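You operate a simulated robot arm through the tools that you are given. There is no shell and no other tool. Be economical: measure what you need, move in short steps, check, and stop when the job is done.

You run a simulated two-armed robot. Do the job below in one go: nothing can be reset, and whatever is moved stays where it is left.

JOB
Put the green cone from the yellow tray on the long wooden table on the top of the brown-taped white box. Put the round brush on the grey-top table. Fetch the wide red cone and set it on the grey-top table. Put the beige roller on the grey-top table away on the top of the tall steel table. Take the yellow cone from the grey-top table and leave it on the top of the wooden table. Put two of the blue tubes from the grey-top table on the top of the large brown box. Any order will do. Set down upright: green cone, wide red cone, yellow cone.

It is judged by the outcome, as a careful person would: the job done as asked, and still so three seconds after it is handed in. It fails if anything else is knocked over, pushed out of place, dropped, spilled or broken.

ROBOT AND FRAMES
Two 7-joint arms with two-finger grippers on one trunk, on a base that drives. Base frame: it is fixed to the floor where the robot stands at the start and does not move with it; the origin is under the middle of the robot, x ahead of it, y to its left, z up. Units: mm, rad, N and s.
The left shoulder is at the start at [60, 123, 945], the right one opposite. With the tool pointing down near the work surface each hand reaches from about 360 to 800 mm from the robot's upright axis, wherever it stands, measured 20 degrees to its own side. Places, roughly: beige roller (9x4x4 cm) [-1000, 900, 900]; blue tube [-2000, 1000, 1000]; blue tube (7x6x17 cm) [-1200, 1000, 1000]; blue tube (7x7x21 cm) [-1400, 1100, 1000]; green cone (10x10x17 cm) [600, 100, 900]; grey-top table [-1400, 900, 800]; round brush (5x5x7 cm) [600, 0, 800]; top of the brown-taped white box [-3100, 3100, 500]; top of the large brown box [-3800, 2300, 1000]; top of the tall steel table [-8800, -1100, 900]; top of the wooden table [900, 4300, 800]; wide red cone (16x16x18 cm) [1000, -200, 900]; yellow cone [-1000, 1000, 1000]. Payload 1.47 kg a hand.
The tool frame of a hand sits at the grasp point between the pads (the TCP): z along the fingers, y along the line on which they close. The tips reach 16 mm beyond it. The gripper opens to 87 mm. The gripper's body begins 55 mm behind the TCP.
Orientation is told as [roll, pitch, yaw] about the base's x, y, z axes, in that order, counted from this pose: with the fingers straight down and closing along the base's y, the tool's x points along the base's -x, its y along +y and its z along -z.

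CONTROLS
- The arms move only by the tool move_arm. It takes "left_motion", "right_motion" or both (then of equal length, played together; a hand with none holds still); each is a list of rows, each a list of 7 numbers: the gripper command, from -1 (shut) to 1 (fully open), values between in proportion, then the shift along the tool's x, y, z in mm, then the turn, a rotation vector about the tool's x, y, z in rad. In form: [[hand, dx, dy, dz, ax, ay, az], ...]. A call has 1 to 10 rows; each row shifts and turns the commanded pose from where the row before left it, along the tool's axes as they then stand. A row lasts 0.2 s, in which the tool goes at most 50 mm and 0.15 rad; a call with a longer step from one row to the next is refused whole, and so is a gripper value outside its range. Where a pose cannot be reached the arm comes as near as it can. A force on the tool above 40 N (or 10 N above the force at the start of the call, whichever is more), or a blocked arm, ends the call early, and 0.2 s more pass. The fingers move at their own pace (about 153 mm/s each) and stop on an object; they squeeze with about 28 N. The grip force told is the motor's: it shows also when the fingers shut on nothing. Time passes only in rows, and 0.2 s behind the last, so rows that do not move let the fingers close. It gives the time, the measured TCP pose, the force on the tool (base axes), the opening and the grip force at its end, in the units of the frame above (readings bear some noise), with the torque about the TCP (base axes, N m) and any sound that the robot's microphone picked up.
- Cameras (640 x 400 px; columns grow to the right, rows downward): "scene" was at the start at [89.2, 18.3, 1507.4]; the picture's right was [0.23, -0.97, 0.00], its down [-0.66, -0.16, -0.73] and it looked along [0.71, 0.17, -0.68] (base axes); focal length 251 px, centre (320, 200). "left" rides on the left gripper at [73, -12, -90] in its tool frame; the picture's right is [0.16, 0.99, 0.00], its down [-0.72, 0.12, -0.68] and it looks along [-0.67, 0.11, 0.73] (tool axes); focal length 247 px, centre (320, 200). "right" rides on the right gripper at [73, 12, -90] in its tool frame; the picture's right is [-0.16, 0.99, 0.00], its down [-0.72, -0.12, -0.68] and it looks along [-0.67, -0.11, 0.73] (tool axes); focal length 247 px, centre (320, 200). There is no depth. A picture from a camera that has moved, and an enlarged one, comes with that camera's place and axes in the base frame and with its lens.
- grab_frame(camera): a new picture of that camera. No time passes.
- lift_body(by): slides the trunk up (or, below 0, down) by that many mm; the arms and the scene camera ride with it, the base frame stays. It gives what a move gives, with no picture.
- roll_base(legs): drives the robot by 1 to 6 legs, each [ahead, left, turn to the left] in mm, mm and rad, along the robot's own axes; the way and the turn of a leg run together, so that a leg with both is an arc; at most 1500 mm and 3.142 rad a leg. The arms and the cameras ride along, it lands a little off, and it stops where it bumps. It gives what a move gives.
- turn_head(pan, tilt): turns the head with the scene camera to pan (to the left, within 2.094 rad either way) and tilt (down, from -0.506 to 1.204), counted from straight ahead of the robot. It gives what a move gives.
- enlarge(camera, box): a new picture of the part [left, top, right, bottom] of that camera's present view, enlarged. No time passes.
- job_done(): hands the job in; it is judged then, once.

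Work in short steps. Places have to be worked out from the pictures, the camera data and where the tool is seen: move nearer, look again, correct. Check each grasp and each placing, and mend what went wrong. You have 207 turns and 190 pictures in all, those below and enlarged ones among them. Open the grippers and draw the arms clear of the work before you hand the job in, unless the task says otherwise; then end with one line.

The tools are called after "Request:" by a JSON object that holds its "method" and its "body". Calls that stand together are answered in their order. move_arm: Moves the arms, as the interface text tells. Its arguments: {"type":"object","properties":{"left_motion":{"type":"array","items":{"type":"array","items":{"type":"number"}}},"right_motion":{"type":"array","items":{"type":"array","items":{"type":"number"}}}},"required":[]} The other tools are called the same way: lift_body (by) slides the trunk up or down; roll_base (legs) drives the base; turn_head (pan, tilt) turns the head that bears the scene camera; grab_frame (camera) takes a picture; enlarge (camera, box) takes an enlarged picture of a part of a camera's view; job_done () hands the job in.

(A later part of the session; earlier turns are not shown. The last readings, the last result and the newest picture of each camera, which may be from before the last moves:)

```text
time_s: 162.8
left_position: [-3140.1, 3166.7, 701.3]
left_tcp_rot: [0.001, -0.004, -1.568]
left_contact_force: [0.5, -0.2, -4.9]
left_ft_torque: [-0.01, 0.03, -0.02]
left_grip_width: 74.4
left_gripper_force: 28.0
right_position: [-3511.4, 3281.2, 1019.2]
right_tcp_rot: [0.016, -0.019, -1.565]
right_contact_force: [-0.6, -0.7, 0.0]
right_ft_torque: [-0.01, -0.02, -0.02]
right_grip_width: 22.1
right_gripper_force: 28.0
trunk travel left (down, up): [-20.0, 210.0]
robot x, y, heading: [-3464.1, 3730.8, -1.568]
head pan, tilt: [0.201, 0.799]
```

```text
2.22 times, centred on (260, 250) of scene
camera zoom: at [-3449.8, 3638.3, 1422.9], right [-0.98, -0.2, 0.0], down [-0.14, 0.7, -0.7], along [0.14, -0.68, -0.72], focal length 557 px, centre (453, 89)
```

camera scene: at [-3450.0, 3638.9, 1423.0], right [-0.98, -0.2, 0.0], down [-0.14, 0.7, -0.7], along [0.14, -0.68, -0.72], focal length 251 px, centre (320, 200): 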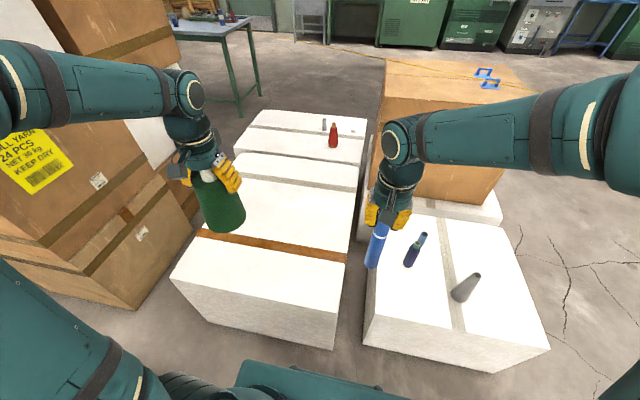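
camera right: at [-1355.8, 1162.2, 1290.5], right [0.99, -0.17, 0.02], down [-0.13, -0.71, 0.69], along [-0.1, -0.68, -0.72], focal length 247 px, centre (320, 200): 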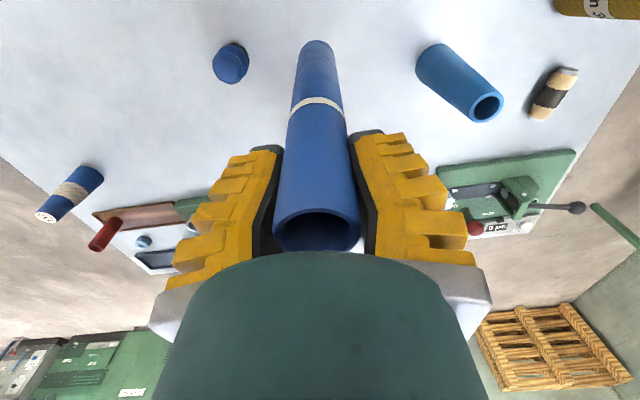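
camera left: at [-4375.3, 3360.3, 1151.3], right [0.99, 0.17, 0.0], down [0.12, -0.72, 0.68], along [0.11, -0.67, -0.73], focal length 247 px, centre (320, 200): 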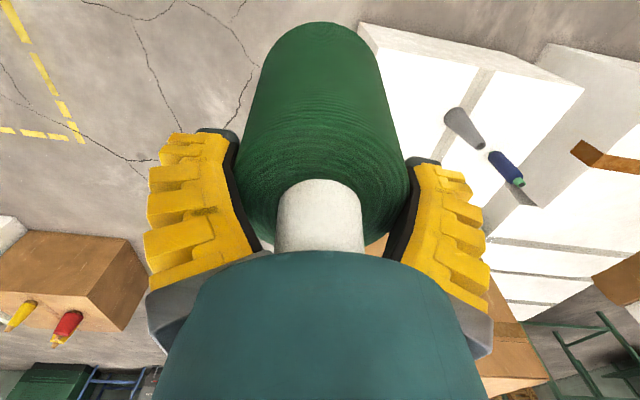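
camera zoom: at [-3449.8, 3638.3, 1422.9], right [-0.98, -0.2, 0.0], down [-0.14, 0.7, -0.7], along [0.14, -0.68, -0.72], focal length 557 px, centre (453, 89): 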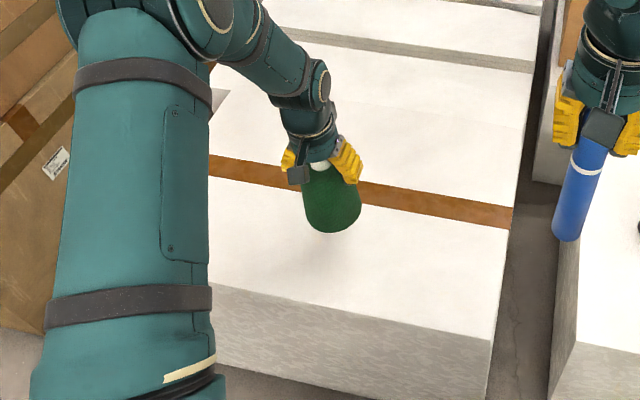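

Request:
{"method": "move_arm", "body": {"left_motion": [[-1, 0, 0, 15, 0, 0, 0], [-1, 0, 0, 15, 0, 0, 0], [-1, 0, 0, 10, 0, 0, 0], [-1, 0, 0, 7, 0, 0, 0], [-1, 0, 0, 5, 0, 0, 0], [-1, 0, 0, 0, 0, 0, 0]]}}

Request:
{"method": "enlarge", "body": {"camera": "scene", "box": [140, 160, 380, 340]}}

```text
time_s: 164.2
left_position: [-3139.7, 3167.6, 649.5]
left_tcp_rot: [0.0, -0.004, -1.567]
left_contact_force: [-0.9, -0.8, -5.7]
left_ft_torque: [0.01, 0.01, -0.01]
left_grip_width: 74.9
left_gripper_force: 28.3
right_position: [-3511.0, 3281.7, 1019.2]
right_tcp_rot: [0.017, -0.018, -1.565]
right_contact_force: [-0.1, -0.4, -0.2]
right_ft_torque: [0.0, 0.02, 0.01]
right_grip_width: 21.6
right_gripper_force: 28.0
trunk travel left (down, up): [-20.0, 210.0]
robot x, y, heading: [-3461.7, 3732.2, -1.568]
head pan, tilt: [0.201, 0.799]
```

```text
2.22 times, centred on (260, 250) of scene
camera zoom: at [-3450.1, 3638.9, 1423.0], right [-0.98, -0.2, 0.0], down [-0.14, 0.7, -0.7], along [0.14, -0.68, -0.72], focal length 557 px, centre (453, 89)
```

zoom: 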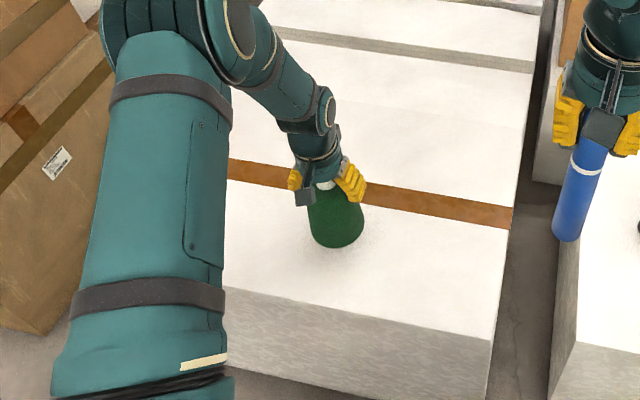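

Request:
{"method": "move_arm", "body": {"left_motion": [[-1, 0, 0, 8, 0, 0, 0], [-1, 0, 0, 7, 0, 0, 0], [-1, 0, 0, 6, 0, 0, 0], [-1, 0, 0, 5, 0, 0, 0], [-1, 0, 0, 4, 0, 0, 0], [-1, 0, 0, 4, 0, 0, 0], [-1, 0, 0, 0, 0, 0, 0]]}}

Request:
{"method": "enlarge", "body": {"camera": "scene", "box": [220, 200, 320, 290]}}

```text
time_s: 165.8
left_position: [-3140.5, 3166.7, 619.7]
left_tcp_rot: [0.004, -0.009, -1.567]
left_contact_force: [4.5, 4.1, 36.0]
left_ft_torque: [-0.04, -0.06, -0.08]
left_grip_width: 77.8
left_gripper_force: 27.4
right_position: [-3513.8, 3283.5, 1021.9]
right_tcp_rot: [0.019, -0.023, -1.567]
right_contact_force: [-0.1, 0.6, -0.2]
right_ft_torque: [0.02, -0.02, -0.01]
right_grip_width: 21.9
right_gripper_force: 28.2
trunk travel left (down, up): [-20.0, 210.0]
robot x, y, heading: [-3466.2, 3727.2, -1.566]
head pan, tilt: [0.201, 0.799]
```

```text
4.44 times, centred on (270, 245) of scene
camera zoom: at [-3451.6, 3642.2, 1423.4], right [-0.98, -0.2, 0.0], down [-0.14, 0.7, -0.7], along [0.14, -0.68, -0.72], focal length 1114 px, centre (542, 0)
```

zoom: 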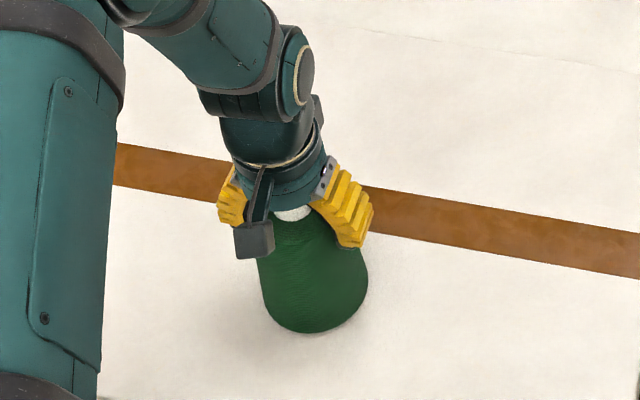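

There's contact at 36 N, so the cone is on the box. I'll ease up, open, rise straight and check.

Request:
{"method": "move_arm", "body": {"left_motion": [[-1, 0, 0, -2, 0, 0, 0], [1, 0, 0, 0, 0, 0, 0], [1, 0, 0, 0, 0, 0, 0], [1, 0, 0, -15, 0, 0, 0], [1, 0, 0, -25, 0, 0, 0], [1, 0, 0, -40, 0, 0, 0], [1, 0, 0, -45, 0, 0, 0], [1, 0, 0, -45, 0, 0, 0], [1, 0, 0, -45, 0, 0, 0]]}}

Request:
{"method": "grab_frame", "body": {"camera": "left"}}

Request:
{"method": "enlarge", "body": {"camera": "scene", "box": [140, 160, 380, 340]}}

```text
time_s: 167.8
left_position: [-3140.6, 3170.1, 834.1]
left_tcp_rot: [-0.001, -0.003, -1.568]
left_contact_force: [-0.5, -0.6, -0.9]
left_ft_torque: [-0.01, 0.02, -0.03]
left_grip_width: 86.9
left_gripper_force: 0.1
right_position: [-3511.9, 3280.8, 1019.6]
right_tcp_rot: [0.016, -0.022, -1.565]
right_contact_force: [0.2, 0.1, 0.0]
right_ft_torque: [0.0, -0.01, 0.03]
right_grip_width: 22.0
right_gripper_force: 28.1
trunk travel left (down, up): [-20.0, 210.0]
robot x, y, heading: [-3465.1, 3727.3, -1.569]
head pan, tilt: [0.201, 0.799]
```

```text
129 pictures are left
camera left: at [-3152.3, 3242.5, 923.3], right [0.99, 0.16, 0.0], down [0.12, -0.72, 0.68], along [0.11, -0.67, -0.73], focal length 247 px, centre (320, 200)
```

left: 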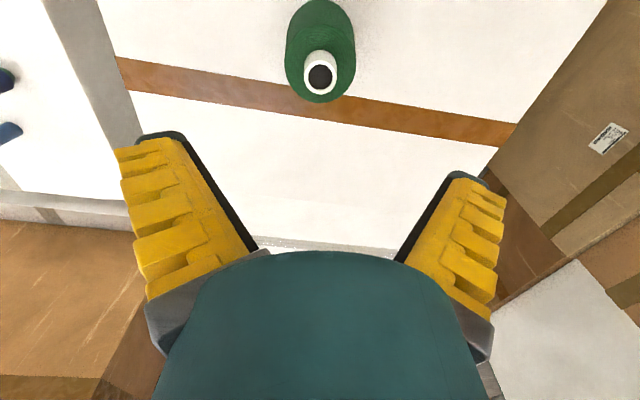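

```text
2.22 times, centred on (260, 250) of scene
camera zoom: at [-3450.5, 3639.9, 1423.1], right [-0.98, -0.2, 0.0], down [-0.14, 0.7, -0.7], along [0.14, -0.68, -0.72], focal length 557 px, centre (453, 89)
```

zoom: 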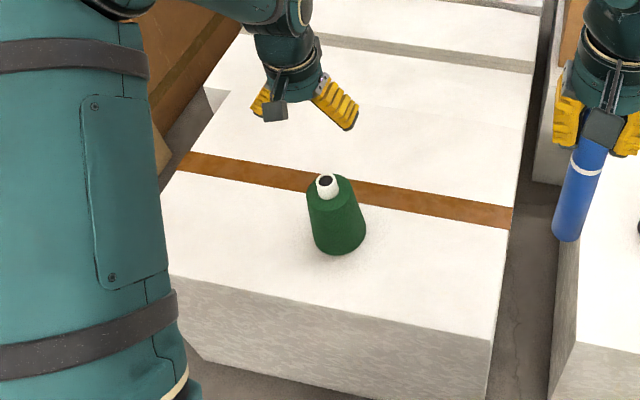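

The green cone stands upright on the brown-taped box. I'll raise the left hand and trunk, then drive round to the west side of the large brown box with the tube.

Request:
{"method": "move_arm", "body": {"left_motion": [[0, 30, 0, -40, 0, 0, 0], [0, 30, 0, -40, 0, 0, 0], [-1, 30, 0, -40, 0, 0, 0], [-1, 20, 0, -40, 0, 0, 0], [-1, 0, 0, -40, 0, 0, 0]]}}

Request:
{"method": "lift_body", "body": {"by": 205}}

Request:
{"method": "roll_base", "body": {"legs": [[0, -1170, 0], [1190, 0, 0], [0, 0, 1.57]]}}

Request:
{"method": "turn_head", "body": {"pan": 0.0, "tilt": 0.75}}

Request:
{"method": "grab_frame", "body": {"camera": "scene"}}

Request:
{"method": "grab_frame", "body": {"camera": "right"}}

```text
time_s: 169.0
left_position: [-3140.8, 3279.4, 1032.6]
left_tcp_rot: [0.0, -0.003, -1.568]
left_contact_force: [0.8, 0.7, 0.0]
left_ft_torque: [-0.02, -0.02, 0.02]
left_grip_width: 0.0
left_gripper_force: 28.2
right_position: [-3512.7, 3281.9, 1019.3]
right_tcp_rot: [0.017, -0.018, -1.565]
right_contact_force: [0.9, 0.0, 0.0]
right_ft_torque: [-0.01, -0.02, 0.03]
right_grip_width: 21.8
right_gripper_force: 27.9
trunk travel left (down, up): [-20.0, 210.0]
robot x, y, heading: [-3461.3, 3728.0, -1.569]
head pan, tilt: [0.201, 0.799]
```

```text
time_s: 171.2
left_position: [-3140.3, 3279.8, 1236.5]
left_tcp_rot: [-0.001, -0.003, -1.566]
left_contact_force: [-0.9, 0.0, 0.2]
left_ft_torque: [0.01, 0.0, -0.02]
left_grip_width: 0.0
left_gripper_force: 27.9
right_position: [-3513.0, 3282.0, 1223.1]
right_tcp_rot: [0.016, -0.019, -1.565]
right_contact_force: [0.5, 0.1, -0.5]
right_ft_torque: [0.01, 0.01, 0.01]
right_grip_width: 21.9
right_gripper_force: 27.9
trunk travel left (down, up): [-225.0, 5.0]
robot x, y, heading: [-3464.0, 3732.1, -1.566]
head pan, tilt: [0.201, 0.799]
```

```text
time_s: 191.1
left_position: [-4196.9, 2862.2, 1237.2]
left_tcp_rot: [-0.001, -0.003, -0.038]
left_contact_force: [0.9, -0.6, 0.1]
left_ft_torque: [-0.04, 0.04, -0.02]
left_grip_width: 0.0
left_gripper_force: 27.8
right_position: [-4216.7, 2491.7, 1225.1]
right_tcp_rot: [0.016, -0.019, -0.038]
right_contact_force: [0.3, 0.1, -0.3]
right_ft_torque: [-0.01, 0.02, -0.05]
right_grip_width: 21.8
right_gripper_force: 28.1
trunk travel left (down, up): [-225.0, 5.0]
robot x, y, heading: [-4662.7, 2562.0, -0.042]
head pan, tilt: [0.201, 0.799]
```

```text
time_s: 191.8
left_position: [-4197.2, 2863.5, 1237.4]
left_tcp_rot: [0.0, -0.004, -0.04]
left_contact_force: [0.3, -0.2, 0.0]
left_ft_torque: [0.02, -0.03, -0.02]
left_grip_width: 0.1
left_gripper_force: 27.9
right_position: [-4215.4, 2492.5, 1224.9]
right_tcp_rot: [0.016, -0.018, -0.039]
right_contact_force: [0.2, -1.5, -0.7]
right_ft_torque: [0.01, -0.02, 0.02]
right_grip_width: 22.0
right_gripper_force: 28.2
trunk travel left (down, up): [-225.0, 5.0]
robot x, y, heading: [-4659.9, 2561.8, -0.045]
head pan, tilt: [0.0, 0.75]
```

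```text
127 pictures are left
camera scene: at [-4570.3, 2554.5, 1632.0], right [-0.04, -1.0, 0.0], down [-0.68, 0.03, -0.73], along [0.73, -0.03, -0.68], focal length 251 px, centre (320, 200)
```

scene: 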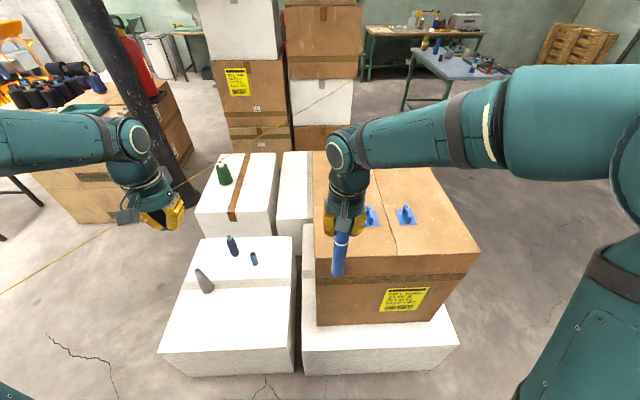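

```text
126 pictures are left
camera right: at [-4291.4, 2505.9, 1313.2], right [0.2, 0.98, 0.02], down [0.7, -0.15, 0.69], along [0.68, -0.12, -0.72], focal length 247 px, centre (320, 200)
```

right: 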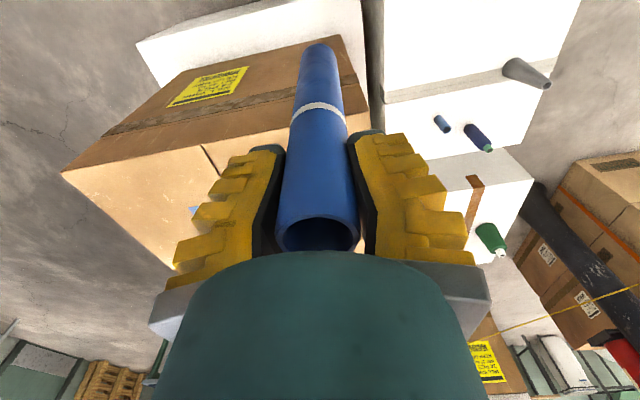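

The brown box top spans about x -4100 to -3480 and y 2004 to 2545, with blue handles near [-3925,2200-2340]. I'll move up and set the tube upright near [-4010,2430].

Request:
{"method": "roll_base", "body": {"legs": [[90, -30, 0.04]]}}

Request:
{"method": "move_arm", "body": {"right_motion": [[-1, -40, -5, 0, 0, 0, 0], [-1, -40, -5, 0, 0, 0, 0], [-1, -35, -5, 15, 0, 0, 0], [-1, 0, 0, 25, 0, 0, 0], [-1, 0, 0, 0, 0, 0, 0]]}}

Request:
{"method": "grab_frame", "body": {"camera": "scene"}}

Request:
{"method": "grab_frame", "body": {"camera": "right"}}

```text
time_s: 192.9
left_position: [-4120.4, 2851.4, 1237.2]
left_tcp_rot: [-0.001, -0.005, -0.001]
left_contact_force: [0.1, 0.5, 0.3]
left_ft_torque: [-0.01, -0.02, 0.02]
left_grip_width: 0.1
left_gripper_force: 27.5
right_position: [-4124.2, 2479.3, 1223.8]
right_tcp_rot: [0.014, -0.02, 0.001]
right_contact_force: [-0.6, -0.2, -0.6]
right_ft_torque: [0.03, 0.0, 0.02]
right_grip_width: 21.7
right_gripper_force: 28.2
trunk travel left (down, up): [-225.0, 5.0]
robot x, y, heading: [-4574.9, 2532.4, 0.001]
head pan, tilt: [0.0, 0.75]
```

```text
time_s: 194.1
left_position: [-4120.9, 2849.6, 1237.5]
left_tcp_rot: [0.001, -0.005, 0.0]
left_contact_force: [0.5, -0.2, -0.9]
left_ft_torque: [0.0, -0.01, -0.03]
left_grip_width: 0.0
left_gripper_force: 27.7
right_position: [-4009.4, 2465.2, 1187.1]
right_tcp_rot: [0.016, -0.018, 0.001]
right_contact_force: [-0.5, 0.4, 0.2]
right_ft_torque: [0.02, 0.01, -0.01]
right_grip_width: 22.0
right_gripper_force: 27.9
trunk travel left (down, up): [-225.0, 5.0]
robot x, y, heading: [-4575.3, 2527.0, 0.001]
head pan, tilt: [0.0, 0.75]
```

```text
125 pictures are left
camera scene: at [-4481.2, 2526.7, 1632.0], right [0.0, -1.0, 0.0], down [-0.68, 0.0, -0.73], along [0.73, 0.0, -0.68], focal length 251 px, centre (320, 200)
```

scene: 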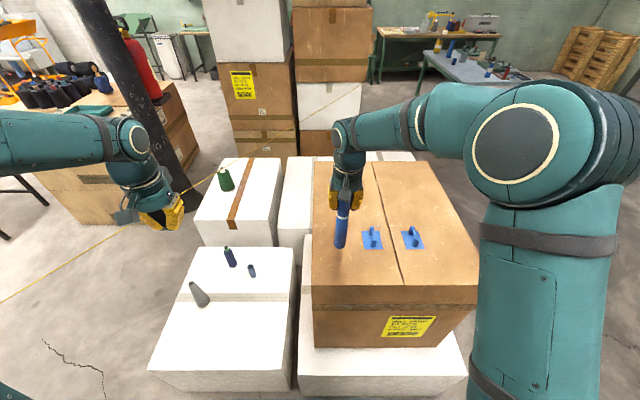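

```text
124 pictures are left
camera right: at [-4085.2, 2475.0, 1275.2], right [0.16, 0.99, 0.02], down [0.71, -0.13, 0.69], along [0.69, -0.1, -0.72], focal length 247 px, centre (320, 200)
```

right: 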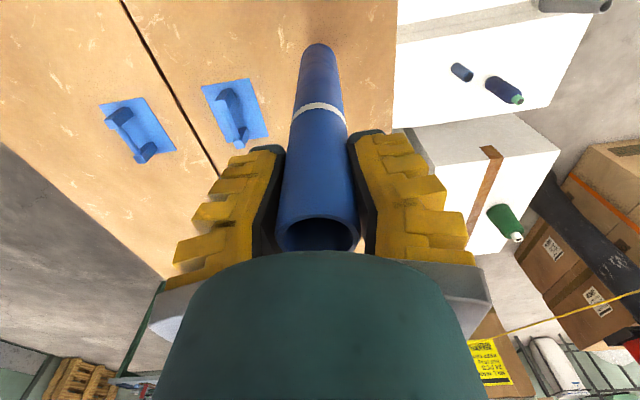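

The spot is fine. I'll shift 20 mm inward and lower to contact.

Request:
{"method": "move_arm", "body": {"right_motion": [[-1, 0, -20, 10, 0, 0, 0], [-1, 0, 0, 12, 0, 0, 0], [-1, 0, 0, 8, 0, 0, 0], [-1, 0, 0, 5, 0, 0, 0], [-1, 0, 0, 4, 0, 0, 0], [-1, 0, 0, 4, 0, 0, 0], [-1, 0, 0, 0, 0, 0, 0]]}}

Request:
{"method": "enlarge", "body": {"camera": "scene", "box": [280, 150, 440, 280]}}

```text
time_s: 195.7
left_position: [-4121.7, 2850.9, 1236.9]
left_tcp_rot: [-0.001, -0.003, 0.0]
left_contact_force: [-0.3, 0.4, -0.1]
left_ft_torque: [0.0, 0.03, -0.01]
left_grip_width: 0.0
left_gripper_force: 27.8
right_position: [-4008.3, 2446.6, 1143.9]
right_tcp_rot: [0.019, -0.021, 0.002]
right_contact_force: [0.6, -0.2, 3.4]
right_ft_torque: [-0.03, 0.06, 0.02]
right_grip_width: 23.3
right_gripper_force: 28.6
trunk travel left (down, up): [-225.0, 5.0]
robot x, y, heading: [-4573.7, 2529.9, -0.003]
head pan, tilt: [0.0, 0.75]
```

```text
3.08 times, centred on (360, 215) of scene
camera zoom: at [-4481.6, 2526.9, 1632.1], right [0.0, -1.0, 0.0], down [-0.68, 0.0, -0.73], along [0.73, 0.0, -0.68], focal length 771 px, centre (197, 154)
```

zoom: 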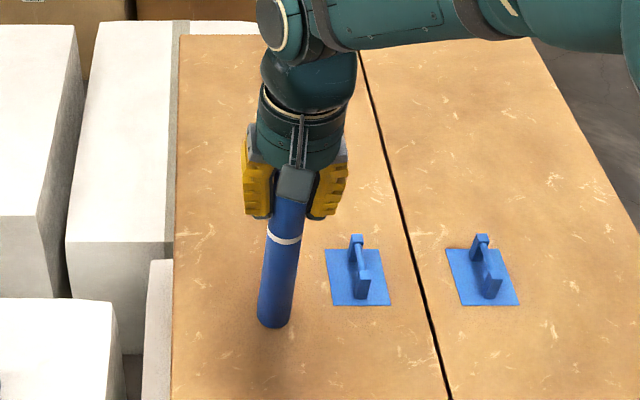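

Light contact. I'll open gently and rise.

Request:
{"method": "move_arm", "body": {"right_motion": [[-1, 0, 0, 1.5, 0, 0, 0], [-0.3, 0, 0, 0, 0, 0, 0], [0, 0, 0, 0, 0, 0, 0], [0, 0, 0, 0, 0, 0, 0], [0.2, 0, 0, -20, 0, 0, 0], [0.2, 0, 0, -40, 0, 0, 0], [0.2, 0, 0, -45, 0, 0, 0], [0.2, 0, 0, 0, 0, 0, 0]]}}

Request:
{"method": "enlarge", "body": {"camera": "scene", "box": [280, 150, 440, 280]}}

```text
time_s: 197.5
left_position: [-4119.9, 2851.3, 1237.9]
left_tcp_rot: [-0.002, -0.005, 0.0]
left_contact_force: [0.8, -0.7, -0.9]
left_ft_torque: [-0.01, -0.02, 0.02]
left_grip_width: 0.0
left_gripper_force: 27.3
right_position: [-4009.2, 2442.5, 1248.3]
right_tcp_rot: [0.015, -0.019, 0.001]
right_contact_force: [0.1, -0.1, -0.4]
right_ft_torque: [0.01, -0.03, -0.02]
right_grip_width: 57.3
right_gripper_force: 3.6
trunk travel left (down, up): [-225.0, 5.0]
robot x, y, heading: [-4572.2, 2529.1, -0.003]
head pan, tilt: [0.0, 0.75]
```

```text
3.08 times, centred on (360, 215) of scene
camera zoom: at [-4480.7, 2526.9, 1632.0], right [0.0, -1.0, 0.0], down [-0.68, 0.0, -0.73], along [0.73, 0.0, -0.68], focal length 771 px, centre (197, 154)
```

zoom: 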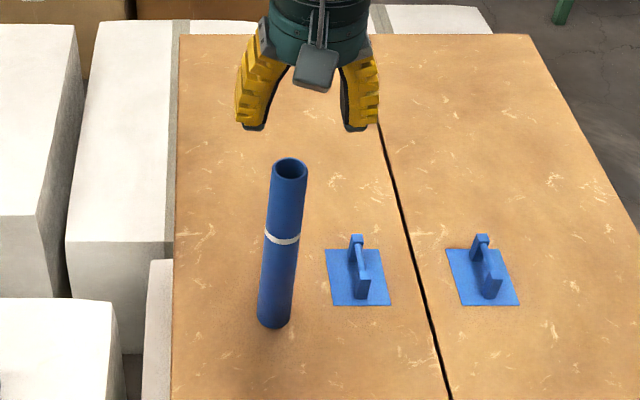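

The tube is standing on the large brown box. Next I'll go via the open south side to the east side of the grey table for the second tube and the roller.

Request:
{"method": "move_arm", "body": {"right_motion": [[0.2, 40, 0, 0, 0, 0, 0], [0.2, 40, 0, 0, 0, 0, 0], [0.2, 40, -10, 0, 0, 0, 0], [0.2, 0, 0, 0, 0, 0, 0]]}}

Request:
{"method": "roll_base", "body": {"legs": [[0, -1270, 0], [0, -1270, 0], [1400, 0, 0], [1400, 0, 0], [1310, 0, 0]]}}

Request:
{"method": "roll_base", "body": {"legs": [[0, 0, 3.14], [0, -900, 0]]}}

Request:
{"method": "turn_head", "body": {"pan": 0.0, "tilt": 0.75}}

Request:
{"method": "grab_frame", "body": {"camera": "scene"}}

```text
time_s: 198.5
left_position: [-4119.1, 2851.1, 1236.1]
left_tcp_rot: [-0.001, -0.003, 0.0]
left_contact_force: [0.2, 0.2, -0.2]
left_ft_torque: [-0.06, 0.01, 0.01]
left_grip_width: 0.0
left_gripper_force: 27.7
right_position: [-4129.7, 2433.6, 1243.7]
right_tcp_rot: [0.017, -0.02, 0.002]
right_contact_force: [-0.3, -0.8, 0.3]
right_ft_torque: [-0.01, 0.01, -0.02]
right_grip_width: 57.4
right_gripper_force: 2.8
trunk travel left (down, up): [-225.0, 5.0]
robot x, y, heading: [-4573.6, 2524.8, -0.005]
head pan, tilt: [0.0, 0.75]
```

```text
time_s: 240.1
left_position: [-28.7, 375.7, 1237.5]
left_tcp_rot: [-0.001, -0.003, 0.019]
left_contact_force: [-0.2, -0.1, -0.1]
left_ft_torque: [0.02, 0.0, -0.01]
left_grip_width: 0.1
left_gripper_force: 28.0
right_position: [-31.6, -40.9, 1245.6]
right_tcp_rot: [0.015, -0.02, 0.021]
right_contact_force: [1.2, 0.3, -0.1]
right_ft_torque: [-0.01, -0.04, -0.01]
right_grip_width: 57.5
right_gripper_force: 3.8
trunk travel left (down, up): [-225.0, 5.0]
robot x, y, heading: [-478.2, 43.6, 0.019]
head pan, tilt: [0.0, 0.75]
```

```text
time_s: 255.7
left_position: [-920.7, 626.8, 1237.3]
left_tcp_rot: [0.001, -0.003, 3.126]
left_contact_force: [-0.6, 0.0, 0.7]
left_ft_torque: [0.03, 0.03, -0.02]
left_grip_width: 0.1
left_gripper_force: 27.6
right_position: [-904.8, 1044.7, 1245.1]
right_tcp_rot: [0.017, -0.018, 3.126]
right_contact_force: [0.2, 1.2, 0.6]
right_ft_torque: [-0.02, 0.03, -0.03]
right_grip_width: 57.6
right_gripper_force: 3.4
trunk travel left (down, up): [-225.0, 5.0]
robot x, y, heading: [-463.7, 946.3, 3.129]
head pan, tilt: [0.0, 0.75]
```

```text
time_s: 256.3
left_position: [-919.9, 626.3, 1236.1]
left_tcp_rot: [0.001, -0.004, 3.126]
left_contact_force: [0.6, 0.2, 0.1]
left_ft_torque: [-0.01, 0.0, 0.03]
left_grip_width: 0.1
left_gripper_force: 28.1
right_position: [-904.0, 1045.0, 1244.9]
right_tcp_rot: [0.016, -0.02, 3.131]
right_contact_force: [-0.5, 0.0, -0.4]
right_ft_torque: [0.01, 0.02, 0.03]
right_grip_width: 57.6
right_gripper_force: 3.4
trunk travel left (down, up): [-225.0, 5.0]
robot x, y, heading: [-462.6, 941.7, 3.13]
head pan, tilt: [0.0, 0.75]
```

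```text
121 pictures are left
camera scene: at [-558.3, 944.4, 1632.0], right [0.01, 1.0, 0.0], down [0.68, -0.01, -0.73], along [-0.73, 0.01, -0.68], focal length 251 px, centre (320, 200)
```

scene: 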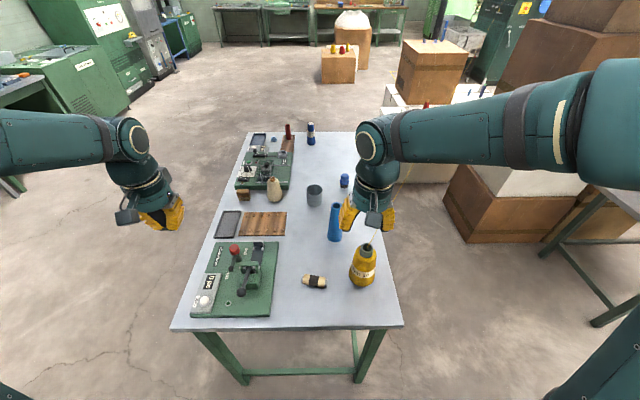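

The table is undisturbed. Tube 2 is at about [-1182,1010], the roller at [-994,933] with its axis along y, and the yellow cone near [-1000,1090]. I'll move the right hand over tube 2 and zoom in on the roller.

Request:
{"method": "move_arm", "body": {"right_motion": [[0.8, -40, 5, 10, 0, 0, 0], [0.8, -40, 5, 20, 0, 0, 0], [0.8, -40, 5, 20, 0, 0, 0], [0.8, -40, 5, 20, 0, 0, 0], [0.8, -40, 5, 20, 0, 0, 0], [0.8, -40, 5, 20, 0, 0, 0], [0.8, -38, 5, 20, 0, 0, 0], [0.8, 0, 0, 0, 0, 0, 0]]}}

Request:
{"method": "grab_frame", "body": {"camera": "right"}}

Request:
{"method": "enlarge", "body": {"camera": "scene", "box": [270, 170, 410, 310]}}

```text
time_s: 258.1
left_position: [-917.7, 627.0, 1238.3]
left_tcp_rot: [-0.001, -0.003, 3.128]
left_contact_force: [-0.5, -0.7, -0.3]
left_ft_torque: [0.0, 0.02, 0.04]
left_grip_width: 0.0
left_gripper_force: 27.8
right_position: [-1183.1, 1010.7, 1123.0]
right_tcp_rot: [0.017, -0.021, 3.13]
right_contact_force: [0.4, 0.1, 0.6]
right_ft_torque: [0.01, 0.03, -0.04]
right_grip_width: 80.2
right_gripper_force: 1.5
trunk travel left (down, up): [-225.0, 5.0]
robot x, y, heading: [-467.4, 941.1, 3.122]
head pan, tilt: [0.0, 0.75]
```

```text
120 pictures are left
camera right: at [-1109.5, 1000.8, 1210.4], right [-0.17, -0.99, 0.02], down [-0.71, 0.14, 0.69], along [-0.69, 0.1, -0.72], focal length 247 px, centre (320, 200)
```

right: 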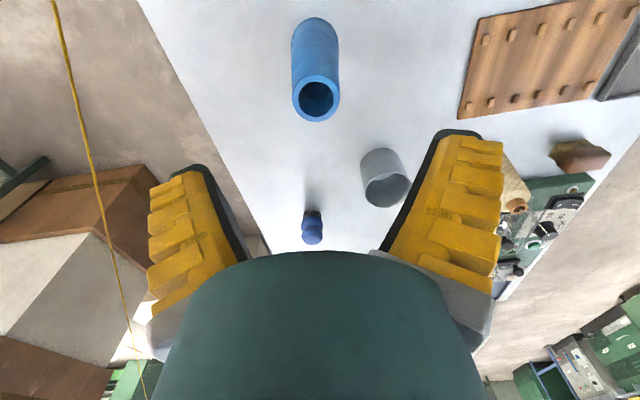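

```text
2.86 times, centred on (340, 240) of scene
camera zoom: at [-556.8, 944.7, 1632.2], right [0.01, 1.0, 0.0], down [0.68, -0.01, -0.73], along [-0.73, 0.01, -0.68], focal length 716 px, centre (263, 86)
```

zoom: 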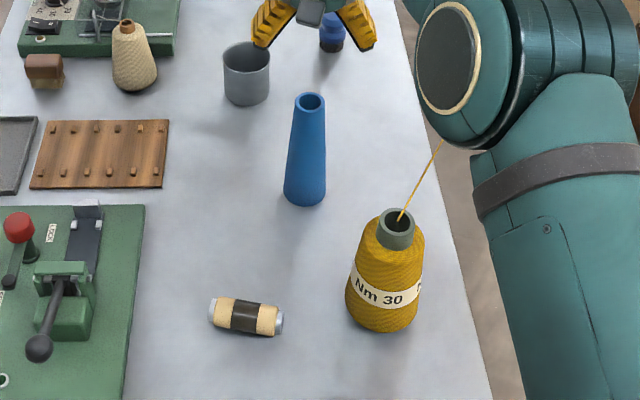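

Tube 2's top is at [-1190,1012,1002]. I'll descend to 965 and grip.

Request:
{"method": "move_arm", "body": {"right_motion": [[0.8, -6, 0, 40, 0, 0, 0], [0.8, 0, 0, 40, 0, 0, 0], [0.8, 0, 0, 40, 0, 0, 0], [0.8, 0, 0, 25, 0, 0, 0], [0.8, 0, 0, 13, 0, 0, 0], [-1, 0, 0, 0, 0, 0, 0], [-1, 0, 0, 0, 0, 0, 0], [-1, 0, 0, 0, 0, 0, 0]]}}

Request:
{"method": "grab_frame", "body": {"camera": "right"}}

```text
time_s: 259.7
left_position: [-918.9, 627.5, 1238.1]
left_tcp_rot: [0.0, -0.004, 3.127]
left_contact_force: [0.3, -0.4, 0.5]
left_ft_torque: [0.02, -0.01, -0.01]
left_grip_width: 0.0
left_gripper_force: 27.5
right_position: [-1197.4, 1011.3, 970.3]
right_tcp_rot: [0.016, -0.032, 3.127]
right_contact_force: [4.9, 3.2, 19.3]
right_ft_torque: [0.3, -1.01, 0.04]
right_grip_width: 43.6
right_gripper_force: 28.3
trunk travel left (down, up): [-225.0, 5.0]
robot x, y, heading: [-463.4, 939.0, 3.13]
head pan, tilt: [0.0, 0.75]
stopped in row 8 (right hand): the force on the tool passed its limit at 41 N (the readings are from after the stop); the commanded pose is now the measured one
```

```text
118 pictures are left
camera right: at [-1122.6, 1000.6, 1057.8], right [-0.17, -0.98, 0.02], down [-0.7, 0.14, 0.7], along [-0.69, 0.11, -0.71], focal length 247 px, centre (320, 200)
```

right: 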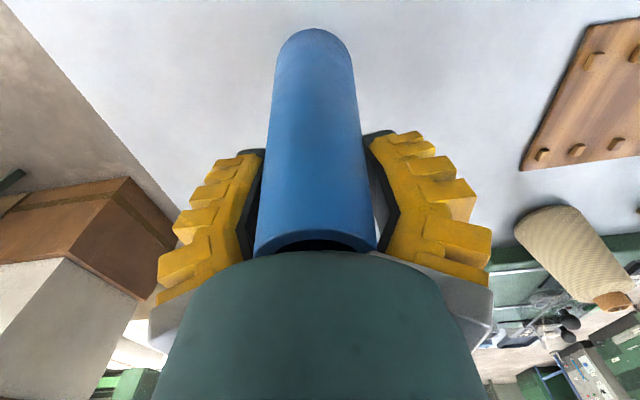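

It's gripped at 44 mm with some upward force. I'll lift gently.

Request:
{"method": "move_arm", "body": {"right_motion": [[-1, 0, 0, -5, 0, 0, 0], [-1, 0, 0, -10, 0, 0, 0], [-1, 0, 0, -20, 0, 0, 0], [-1, 0, 0, -35, 0, 0, 0], [-1, 0, 0, -45, 0, 0, 0], [-1, 0, 0, -45, 0, 0, 0], [-1, 0, 0, -45, 0, 0, 0], [-1, 0, 0, 0, 0, 0, 0]]}}

Request:
{"method": "grab_frame", "body": {"camera": "right"}}

Request:
{"method": "enlarge", "body": {"camera": "scene", "box": [230, 120, 430, 310]}}

```text
time_s: 261.5
left_position: [-921.3, 628.0, 1236.6]
left_tcp_rot: [-0.002, -0.005, 3.126]
left_contact_force: [-0.1, -0.1, 0.1]
left_ft_torque: [-0.04, -0.03, -0.01]
left_grip_width: 0.2
left_gripper_force: 28.3
right_position: [-1191.1, 1014.0, 1172.8]
right_tcp_rot: [0.016, -0.029, 3.127]
right_contact_force: [-0.6, 0.3, -0.8]
right_ft_torque: [0.01, 0.0, 0.03]
right_grip_width: 37.7
right_gripper_force: 27.6
trunk travel left (down, up): [-225.0, 5.0]
robot x, y, heading: [-464.4, 945.1, 3.125]
head pan, tilt: [0.0, 0.75]
```

```text
117 pictures are left
camera right: at [-1117.3, 1003.8, 1259.6], right [-0.17, -0.99, 0.02], down [-0.7, 0.14, 0.7], along [-0.69, 0.11, -0.72], focal length 247 px, centre (320, 200)
```

right: 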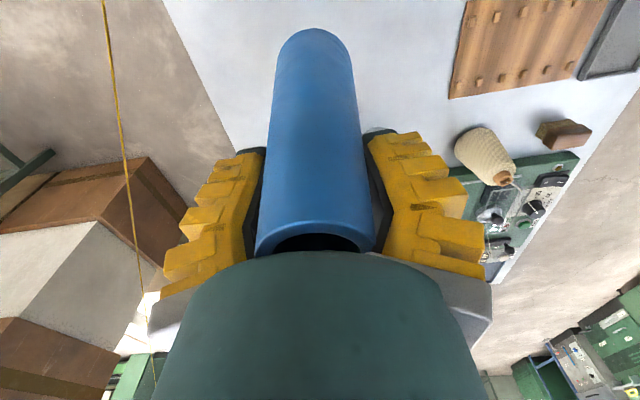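

```text
2.11 times, centred on (330, 215) of scene
camera zoom: at [-559.0, 944.6, 1631.9], right [0.02, 1.0, 0.0], down [0.68, -0.01, -0.73], along [-0.73, 0.01, -0.68], focal length 528 px, centre (299, 168)
```

zoom: 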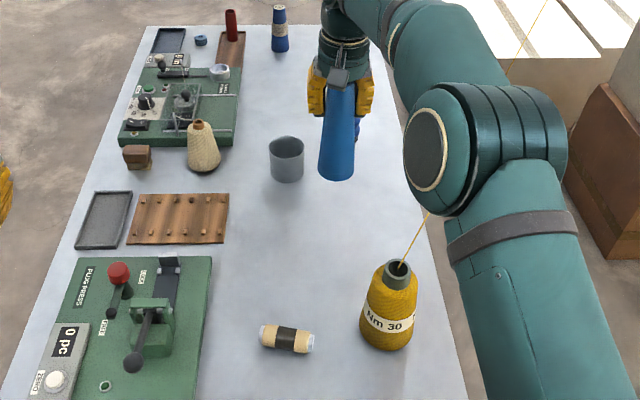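

Tube 2 is held. I'll raise it and swing it out to the right, clear of the yarn and cone, then bring the left hand over the roller.

Request:
{"method": "move_arm", "body": {"right_motion": [[-1, 0, 0, -45, 0, 0, 0], [-1, 0, 0, -45, 0, 0, 0], [-1, 33, -34, 0, 0, 0, 0], [-1, 33, -34, 0, 0, 0, 0], [-1, 33, -34, 0, 0, 0, 0], [-1, 33, -34, 0, 0, 0, 0], [-1, 33, -34, 0, 0, 0, 0], [-1, 33, -34, 0, 0, 0, 0], [-1, 33, -34, 0, 0, 0, 0], [-1, 33, -34, 0, 0, 0, 0]]}}

Request:
{"method": "move_arm", "body": {"left_motion": [[1, -9, -38, 26, 0, 0, 0], [1, -9, -38, 26, 0, 0, 0], [1, -9, -38, 26, 0, 0, 0], [1, -9, -38, 26, 0, 0, 0], [1, -9, -38, 26, 0, 0, 0], [1, -9, -38, 26, 0, 0, 0], [1, -9, -38, 26, 0, 0, 0], [1, -9, -36, 26, 0, 0, 0]]}}

Request:
{"method": "grab_frame", "body": {"camera": "left"}}

Request:
{"method": "grab_frame", "body": {"camera": "scene"}}

```text
time_s: 263.7
left_position: [-919.0, 628.1, 1237.2]
left_tcp_rot: [0.002, -0.004, 3.128]
left_contact_force: [0.3, -0.2, 0.0]
left_ft_torque: [0.0, 0.04, -0.04]
left_grip_width: 0.0
left_gripper_force: 28.3
right_position: [-914.0, 1286.0, 1250.5]
right_tcp_rot: [0.016, -0.029, 3.129]
right_contact_force: [-0.6, -0.5, 0.6]
right_ft_torque: [-0.04, 0.02, 0.03]
right_grip_width: 37.7
right_gripper_force: 28.0
right hand out of reach, approached as far as the arm can: row 2
trunk travel left (down, up): [-225.0, 5.0]
robot x, y, heading: [-460.1, 945.1, 3.123]
head pan, tilt: [0.0, 0.75]
```

```text
time_s: 265.5
left_position: [-990.3, 932.3, 1027.9]
left_tcp_rot: [0.002, -0.003, 3.127]
left_contact_force: [-0.6, 0.0, 0.3]
left_ft_torque: [-0.05, -0.01, 0.01]
left_grip_width: 87.2
left_gripper_force: 0.1
right_position: [-915.6, 1286.1, 1249.5]
right_tcp_rot: [0.015, -0.029, 3.128]
right_contact_force: [0.3, 1.2, -0.1]
right_ft_torque: [-0.05, -0.01, 0.01]
right_grip_width: 37.3
right_gripper_force: 28.0
trunk travel left (down, up): [-225.0, 5.0]
robot x, y, heading: [-465.0, 940.9, 3.126]
head pan, tilt: [0.0, 0.75]
```

```text
115 pictures are left
camera left: at [-916.6, 942.3, 1118.6], right [0.14, -0.99, 0.0], down [-0.72, -0.11, 0.68], along [-0.68, -0.1, -0.73], focal length 247 px, centre (320, 200)
```

left: 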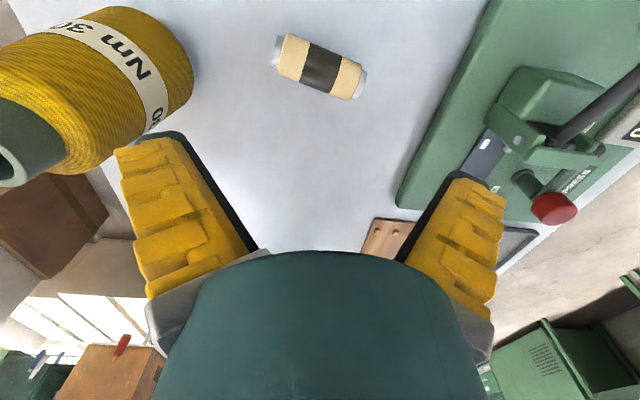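

```text
114 pictures are left
camera scene: at [-559.3, 946.0, 1631.9], right [0.02, 1.0, 0.0], down [0.68, -0.01, -0.73], along [-0.73, 0.01, -0.68], focal length 251 px, centre (320, 200)
```

scene: 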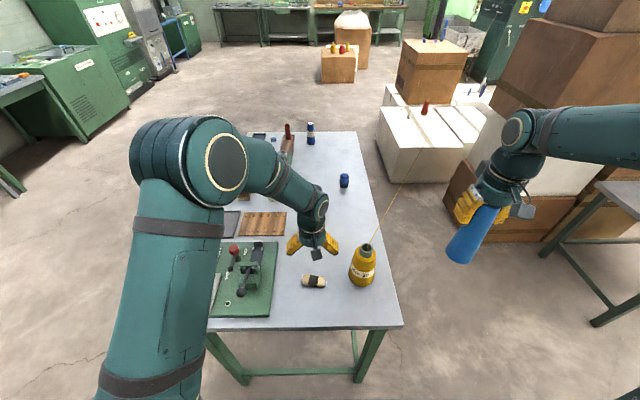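

The hand is right over the roller. I'll rotate the gripper about -100° so it closes across the roller's axis.

Request:
{"method": "move_arm", "body": {"left_motion": [[1, 0, 0, 0, 0, 0, 0.146], [1, 0, 0, 0, 0, 0, 0.146], [1, 0, 0, 0, 0, 0, 0.146], [1, 0, 0, 0, 0, 0, 0.146], [1, 0, 0, 0, 0, 0, 0.146], [1, 0, 0, 0, 0, 0, 0.146], [1, 0, 0, 0, 0, 0, 0.146], [1, 0, 0, 0, 0, 0, 0.146], [1, 0, 0, 0, 0, 0, 0.146], [1, 0, 0, 0, 0, 0, 0.146]]}}

Request:
{"method": "move_arm", "body": {"left_motion": [[1, 0, 0, 0, 0, 0, 0.146], [1, 0, 0, 0, 0, 0, 0.14], [1, 0, 0, 30, 0, 0, 0], [1, 0, 0, 30, 0, 0, 0], [1, 0, 0, 0, 0, 0, 0]]}}

Request:
{"method": "grab_frame", "body": {"camera": "left"}}

```text
time_s: 267.7
left_position: [-989.7, 929.6, 1029.4]
left_tcp_rot: [0.003, 0.001, 1.666]
left_contact_force: [0.0, 0.2, 0.2]
left_ft_torque: [0.0, 0.03, 0.02]
left_grip_width: 87.2
left_gripper_force: 0.1
right_position: [-915.1, 1284.9, 1248.9]
right_tcp_rot: [0.016, -0.028, 3.131]
right_contact_force: [-0.6, 0.0, 0.1]
right_ft_torque: [0.0, 0.0, -0.03]
right_grip_width: 37.0
right_gripper_force: 27.8
trunk travel left (down, up): [-225.0, 5.0]
robot x, y, heading: [-465.8, 943.8, 3.128]
head pan, tilt: [0.0, 0.75]
```

```text
time_s: 268.9
left_position: [-988.0, 929.8, 968.7]
left_tcp_rot: [0.004, 0.003, 1.379]
left_contact_force: [0.9, 1.1, 0.7]
left_ft_torque: [0.02, 0.0, -0.01]
left_grip_width: 87.0
left_gripper_force: 0.0
right_position: [-914.7, 1284.0, 1250.2]
right_tcp_rot: [0.015, -0.028, 3.127]
right_contact_force: [-0.4, -0.9, -0.6]
right_ft_torque: [-0.01, 0.07, 0.01]
right_grip_width: 37.0
right_gripper_force: 27.9
trunk travel left (down, up): [-225.0, 5.0]
robot x, y, heading: [-465.3, 944.3, 3.127]
head pan, tilt: [0.0, 0.75]
```

```text
113 pictures are left
camera left: at [-990.3, 856.1, 1059.1], right [-1.0, 0.03, 0.0], down [0.03, 0.73, 0.68], along [0.02, 0.68, -0.73], focal length 247 px, centre (320, 200)
```

left: 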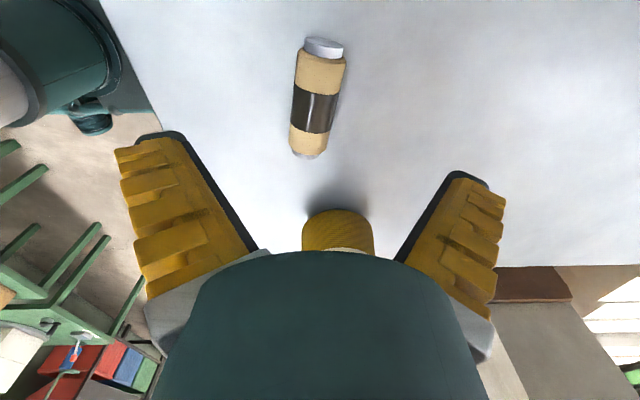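

Aligned with the roller's axis and centred. I'll descend to 857 and grip.

Request:
{"method": "move_arm", "body": {"left_motion": [[1, -3, 0, 35, 0, 0, 0], [1, 0, 0, 35, 0, 0, 0], [1, 0, 0, 25, 0, 0, 0], [1, 0, 0, 16, 0, 0, 0], [-1, 0, 0, 0, 0, 0, 0], [-1, 0, 0, 0, 0, 0, 0], [-1, 0, 0, 0, 0, 0, 0]]}}

Request:
{"method": "grab_frame", "body": {"camera": "left"}}

```text
time_s: 270.6
left_position: [-987.6, 933.3, 862.4]
left_tcp_rot: [0.008, 0.001, 1.382]
left_contact_force: [8.7, -4.4, 29.8]
left_ft_torque: [-0.19, -0.65, 0.0]
left_grip_width: 57.8
left_gripper_force: 30.2
right_position: [-912.9, 1284.8, 1250.7]
right_tcp_rot: [0.016, -0.029, 3.129]
right_contact_force: [0.3, 0.6, 0.8]
right_ft_torque: [0.0, 0.01, -0.02]
right_grip_width: 36.5
right_gripper_force: 27.9
trunk travel left (down, up): [-225.0, 5.0]
robot x, y, heading: [-464.8, 944.8, 3.125]
head pan, tilt: [0.0, 0.75]
stopped in row 7 (left hand): the force on the tool passed its limit at 41 N (the readings are from after the stop); the commanded pose is now the measured one
```

```text
112 pictures are left
camera left: at [-989.1, 860.1, 952.3], right [-1.0, 0.03, 0.01], down [0.03, 0.73, 0.68], along [0.02, 0.68, -0.73], focal length 247 px, centre (320, 200)
```

left: 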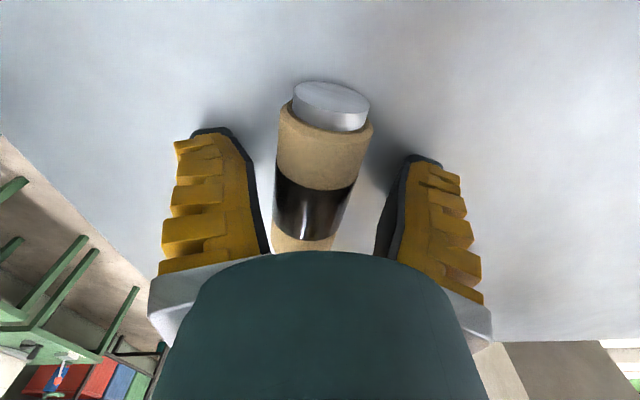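

The fingertips touched the table top, which is at about 846. I'll raise 6 mm and close.

Request:
{"method": "move_arm", "body": {"left_motion": [[0.3, 0, 0, -7, 0, 0, 0], [-1, 0, 0, 0, 0, 0, 0], [-1, 0, 0, 0, 0, 0, 0], [-1, 0, 0, 0, 0, 0, 0]]}}

Request:
{"method": "grab_frame", "body": {"camera": "left"}}

```text
time_s: 271.6
left_position: [-990.0, 934.4, 866.4]
left_tcp_rot: [0.006, 0.003, 1.38]
left_contact_force: [1.0, -1.1, -0.1]
left_ft_torque: [-0.03, -0.05, 0.0]
left_grip_width: 30.3
left_gripper_force: 28.4
right_position: [-914.9, 1284.0, 1249.3]
right_tcp_rot: [0.016, -0.028, 3.127]
right_contact_force: [0.4, 1.0, 0.1]
right_ft_torque: [0.0, -0.04, 0.02]
right_grip_width: 36.6
right_gripper_force: 27.7
trunk travel left (down, up): [-225.0, 5.0]
robot x, y, heading: [-460.6, 942.3, 3.126]
head pan, tilt: [0.0, 0.75]
```

```text
111 pictures are left
camera left: at [-991.1, 860.1, 956.5], right [-1.0, 0.03, 0.01], down [0.03, 0.73, 0.68], along [0.02, 0.68, -0.73], focal length 247 px, centre (320, 200)
```

left: 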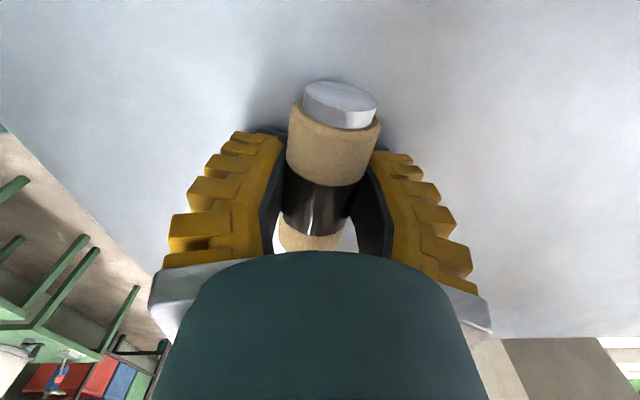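

It's gripped at 30 mm. I'll lift and swing it back to the left carry position.

Request:
{"method": "move_arm", "body": {"left_motion": [[-1, 0, 0, -15, 0, 0, 0], [-1, 0, 0, -40, 0, 0, 0], [-1, 0, 0, -45, 0, 0, 0], [-1, 0, 0, -45, 0, 0, 0], [-1, 0, 0, -45, 0, 0, 0], [-1, 0, 0, -45, 0, 0, 0], [-1, 40, -18, -20, 0, 0, 0], [-1, 40, -18, 0, 0, 0, 0], [-1, 40, -18, 0, 0, 0, 0], [-1, 40, -18, 0, 0, 0, 0]]}}

Request:
{"method": "move_arm", "body": {"left_motion": [[-1, 40, -18, 0, 0, 0, 0], [-1, 40, -18, 0, 0, 0, 0], [-1, 30, -10, 0, 0, 0, 0], [-1, 0, 0, 0, 0, 0, 0]]}}

Request:
{"method": "grab_frame", "body": {"camera": "scene"}}

Request:
{"method": "grab_frame", "body": {"camera": "right"}}

```text
time_s: 273.8
left_position: [-946.5, 762.1, 1120.5]
left_tcp_rot: [0.004, 0.0, 1.382]
left_contact_force: [-0.6, 1.0, -1.6]
left_ft_torque: [-0.01, 0.0, 0.02]
left_grip_width: 30.6
left_gripper_force: 28.2
right_position: [-915.6, 1282.4, 1250.0]
right_tcp_rot: [0.014, -0.029, 3.128]
right_contact_force: [0.4, 0.2, -0.5]
right_ft_torque: [0.04, 0.01, 0.01]
right_grip_width: 36.1
right_gripper_force: 28.8
trunk travel left (down, up): [-225.0, 5.0]
robot x, y, heading: [-462.3, 943.8, 3.124]
head pan, tilt: [0.0, 0.75]
```

```text
time_s: 274.8
left_position: [-922.9, 645.8, 1121.0]
left_tcp_rot: [0.006, 0.002, 1.38]
left_contact_force: [0.5, 0.1, -2.1]
left_ft_torque: [-0.04, 0.02, -0.04]
left_grip_width: 30.2
left_gripper_force: 27.6
right_position: [-915.2, 1284.4, 1248.5]
right_tcp_rot: [0.016, -0.027, 3.128]
right_contact_force: [0.4, -0.1, -0.3]
right_ft_torque: [0.01, 0.01, -0.02]
right_grip_width: 36.0
right_gripper_force: 27.8
trunk travel left (down, up): [-225.0, 5.0]
robot x, y, heading: [-464.4, 947.7, 3.125]
head pan, tilt: [0.0, 0.75]
```

```text
110 pictures are left
camera scene: at [-558.5, 945.0, 1632.0], right [0.02, 1.0, 0.0], down [0.68, -0.01, -0.73], along [-0.73, 0.01, -0.68], focal length 251 px, centre (320, 200)
```

scene: 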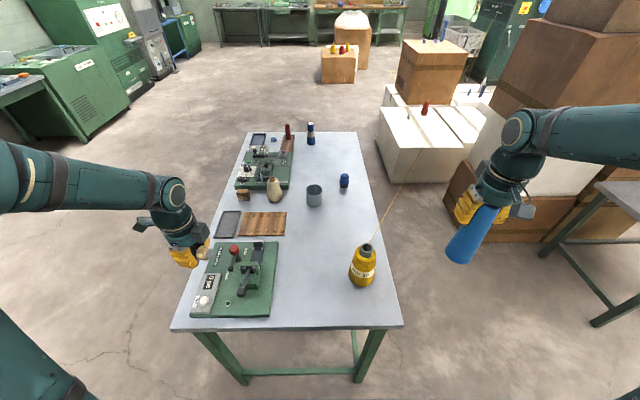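

```text
109 pictures are left
camera right: at [-841.4, 1273.7, 1337.0], right [-0.17, -0.99, 0.02], down [-0.7, 0.14, 0.7], along [-0.69, 0.11, -0.72], focal length 247 px, centre (320, 200)
```

right: 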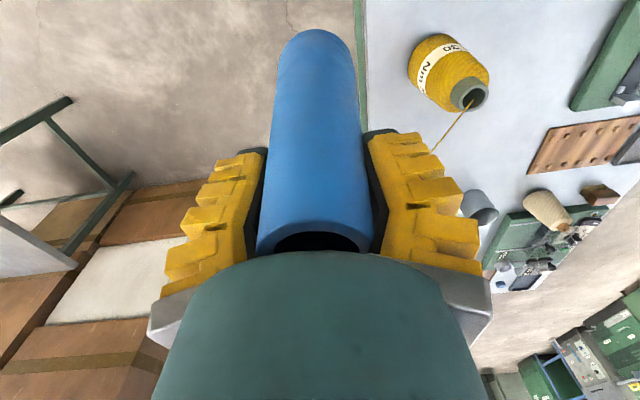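

Both the roller and tube 2 are held. I'll drive by the south route to the south side of the large brown box.

Request:
{"method": "roll_base", "body": {"legs": [[0, 860, 0], [1450, 0, 0], [700, 0, 0], [620, -550, 0], [620, -550, 0], [0, 0, -1.555]]}}

Request:
{"method": "turn_head", "body": {"pan": -0.1, "tilt": 0.7}}

Request:
{"method": "grab_frame", "body": {"camera": "scene"}}

Request:
{"method": "grab_frame", "body": {"camera": "right"}}

```text
time_s: 306.5
left_position: [-4131.7, 1719.6, 1120.8]
left_tcp_rot: [0.004, 0.0, -0.181]
left_contact_force: [-0.2, 0.1, -1.2]
left_ft_torque: [0.01, 0.0, 0.01]
left_grip_width: 30.0
left_gripper_force: 28.1
right_position: [-3492.4, 1717.1, 1248.2]
right_tcp_rot: [0.015, -0.029, 1.565]
right_contact_force: [-0.2, 0.2, 0.1]
right_ft_torque: [0.03, 0.0, 0.04]
right_grip_width: 34.9
right_gripper_force: 27.9
trunk travel left (down, up): [-225.0, 5.0]
robot x, y, heading: [-3826.5, 1260.3, 1.562]
head pan, tilt: [0.0, 0.75]
```

```text
time_s: 307.2
left_position: [-4132.3, 1720.0, 1121.5]
left_tcp_rot: [0.005, 0.0, -0.181]
left_contact_force: [0.0, -0.1, -1.5]
left_ft_torque: [0.01, 0.03, -0.01]
left_grip_width: 29.8
left_gripper_force: 27.8
right_position: [-3493.5, 1718.2, 1250.1]
right_tcp_rot: [0.015, -0.028, 1.566]
right_contact_force: [0.6, -0.3, -0.5]
right_ft_torque: [0.03, 0.0, 0.02]
right_grip_width: 34.9
right_gripper_force: 27.7
trunk travel left (down, up): [-225.0, 5.0]
robot x, y, heading: [-3827.9, 1262.3, 1.566]
head pan, tilt: [-0.099, 0.7]
```

```text
108 pictures are left
camera scene: at [-3821.6, 1356.8, 1636.3], right [0.99, -0.11, 0.0], down [-0.07, -0.64, -0.76], along [0.08, 0.76, -0.64], focal length 251 px, centre (320, 200)
```

scene: 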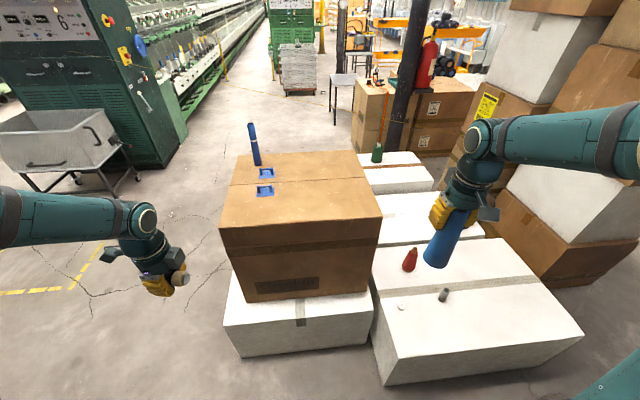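

```text
107 pictures are left
camera right: at [-3504.8, 1642.7, 1337.2], right [-0.99, 0.16, 0.02], down [0.13, 0.7, 0.7], along [0.1, 0.69, -0.72], focal length 247 px, centre (320, 200)
```

right: 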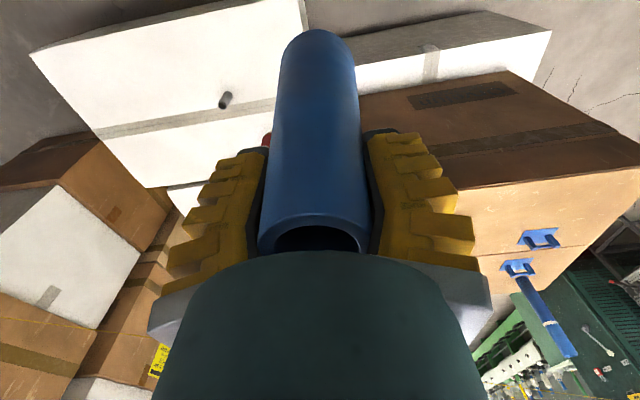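

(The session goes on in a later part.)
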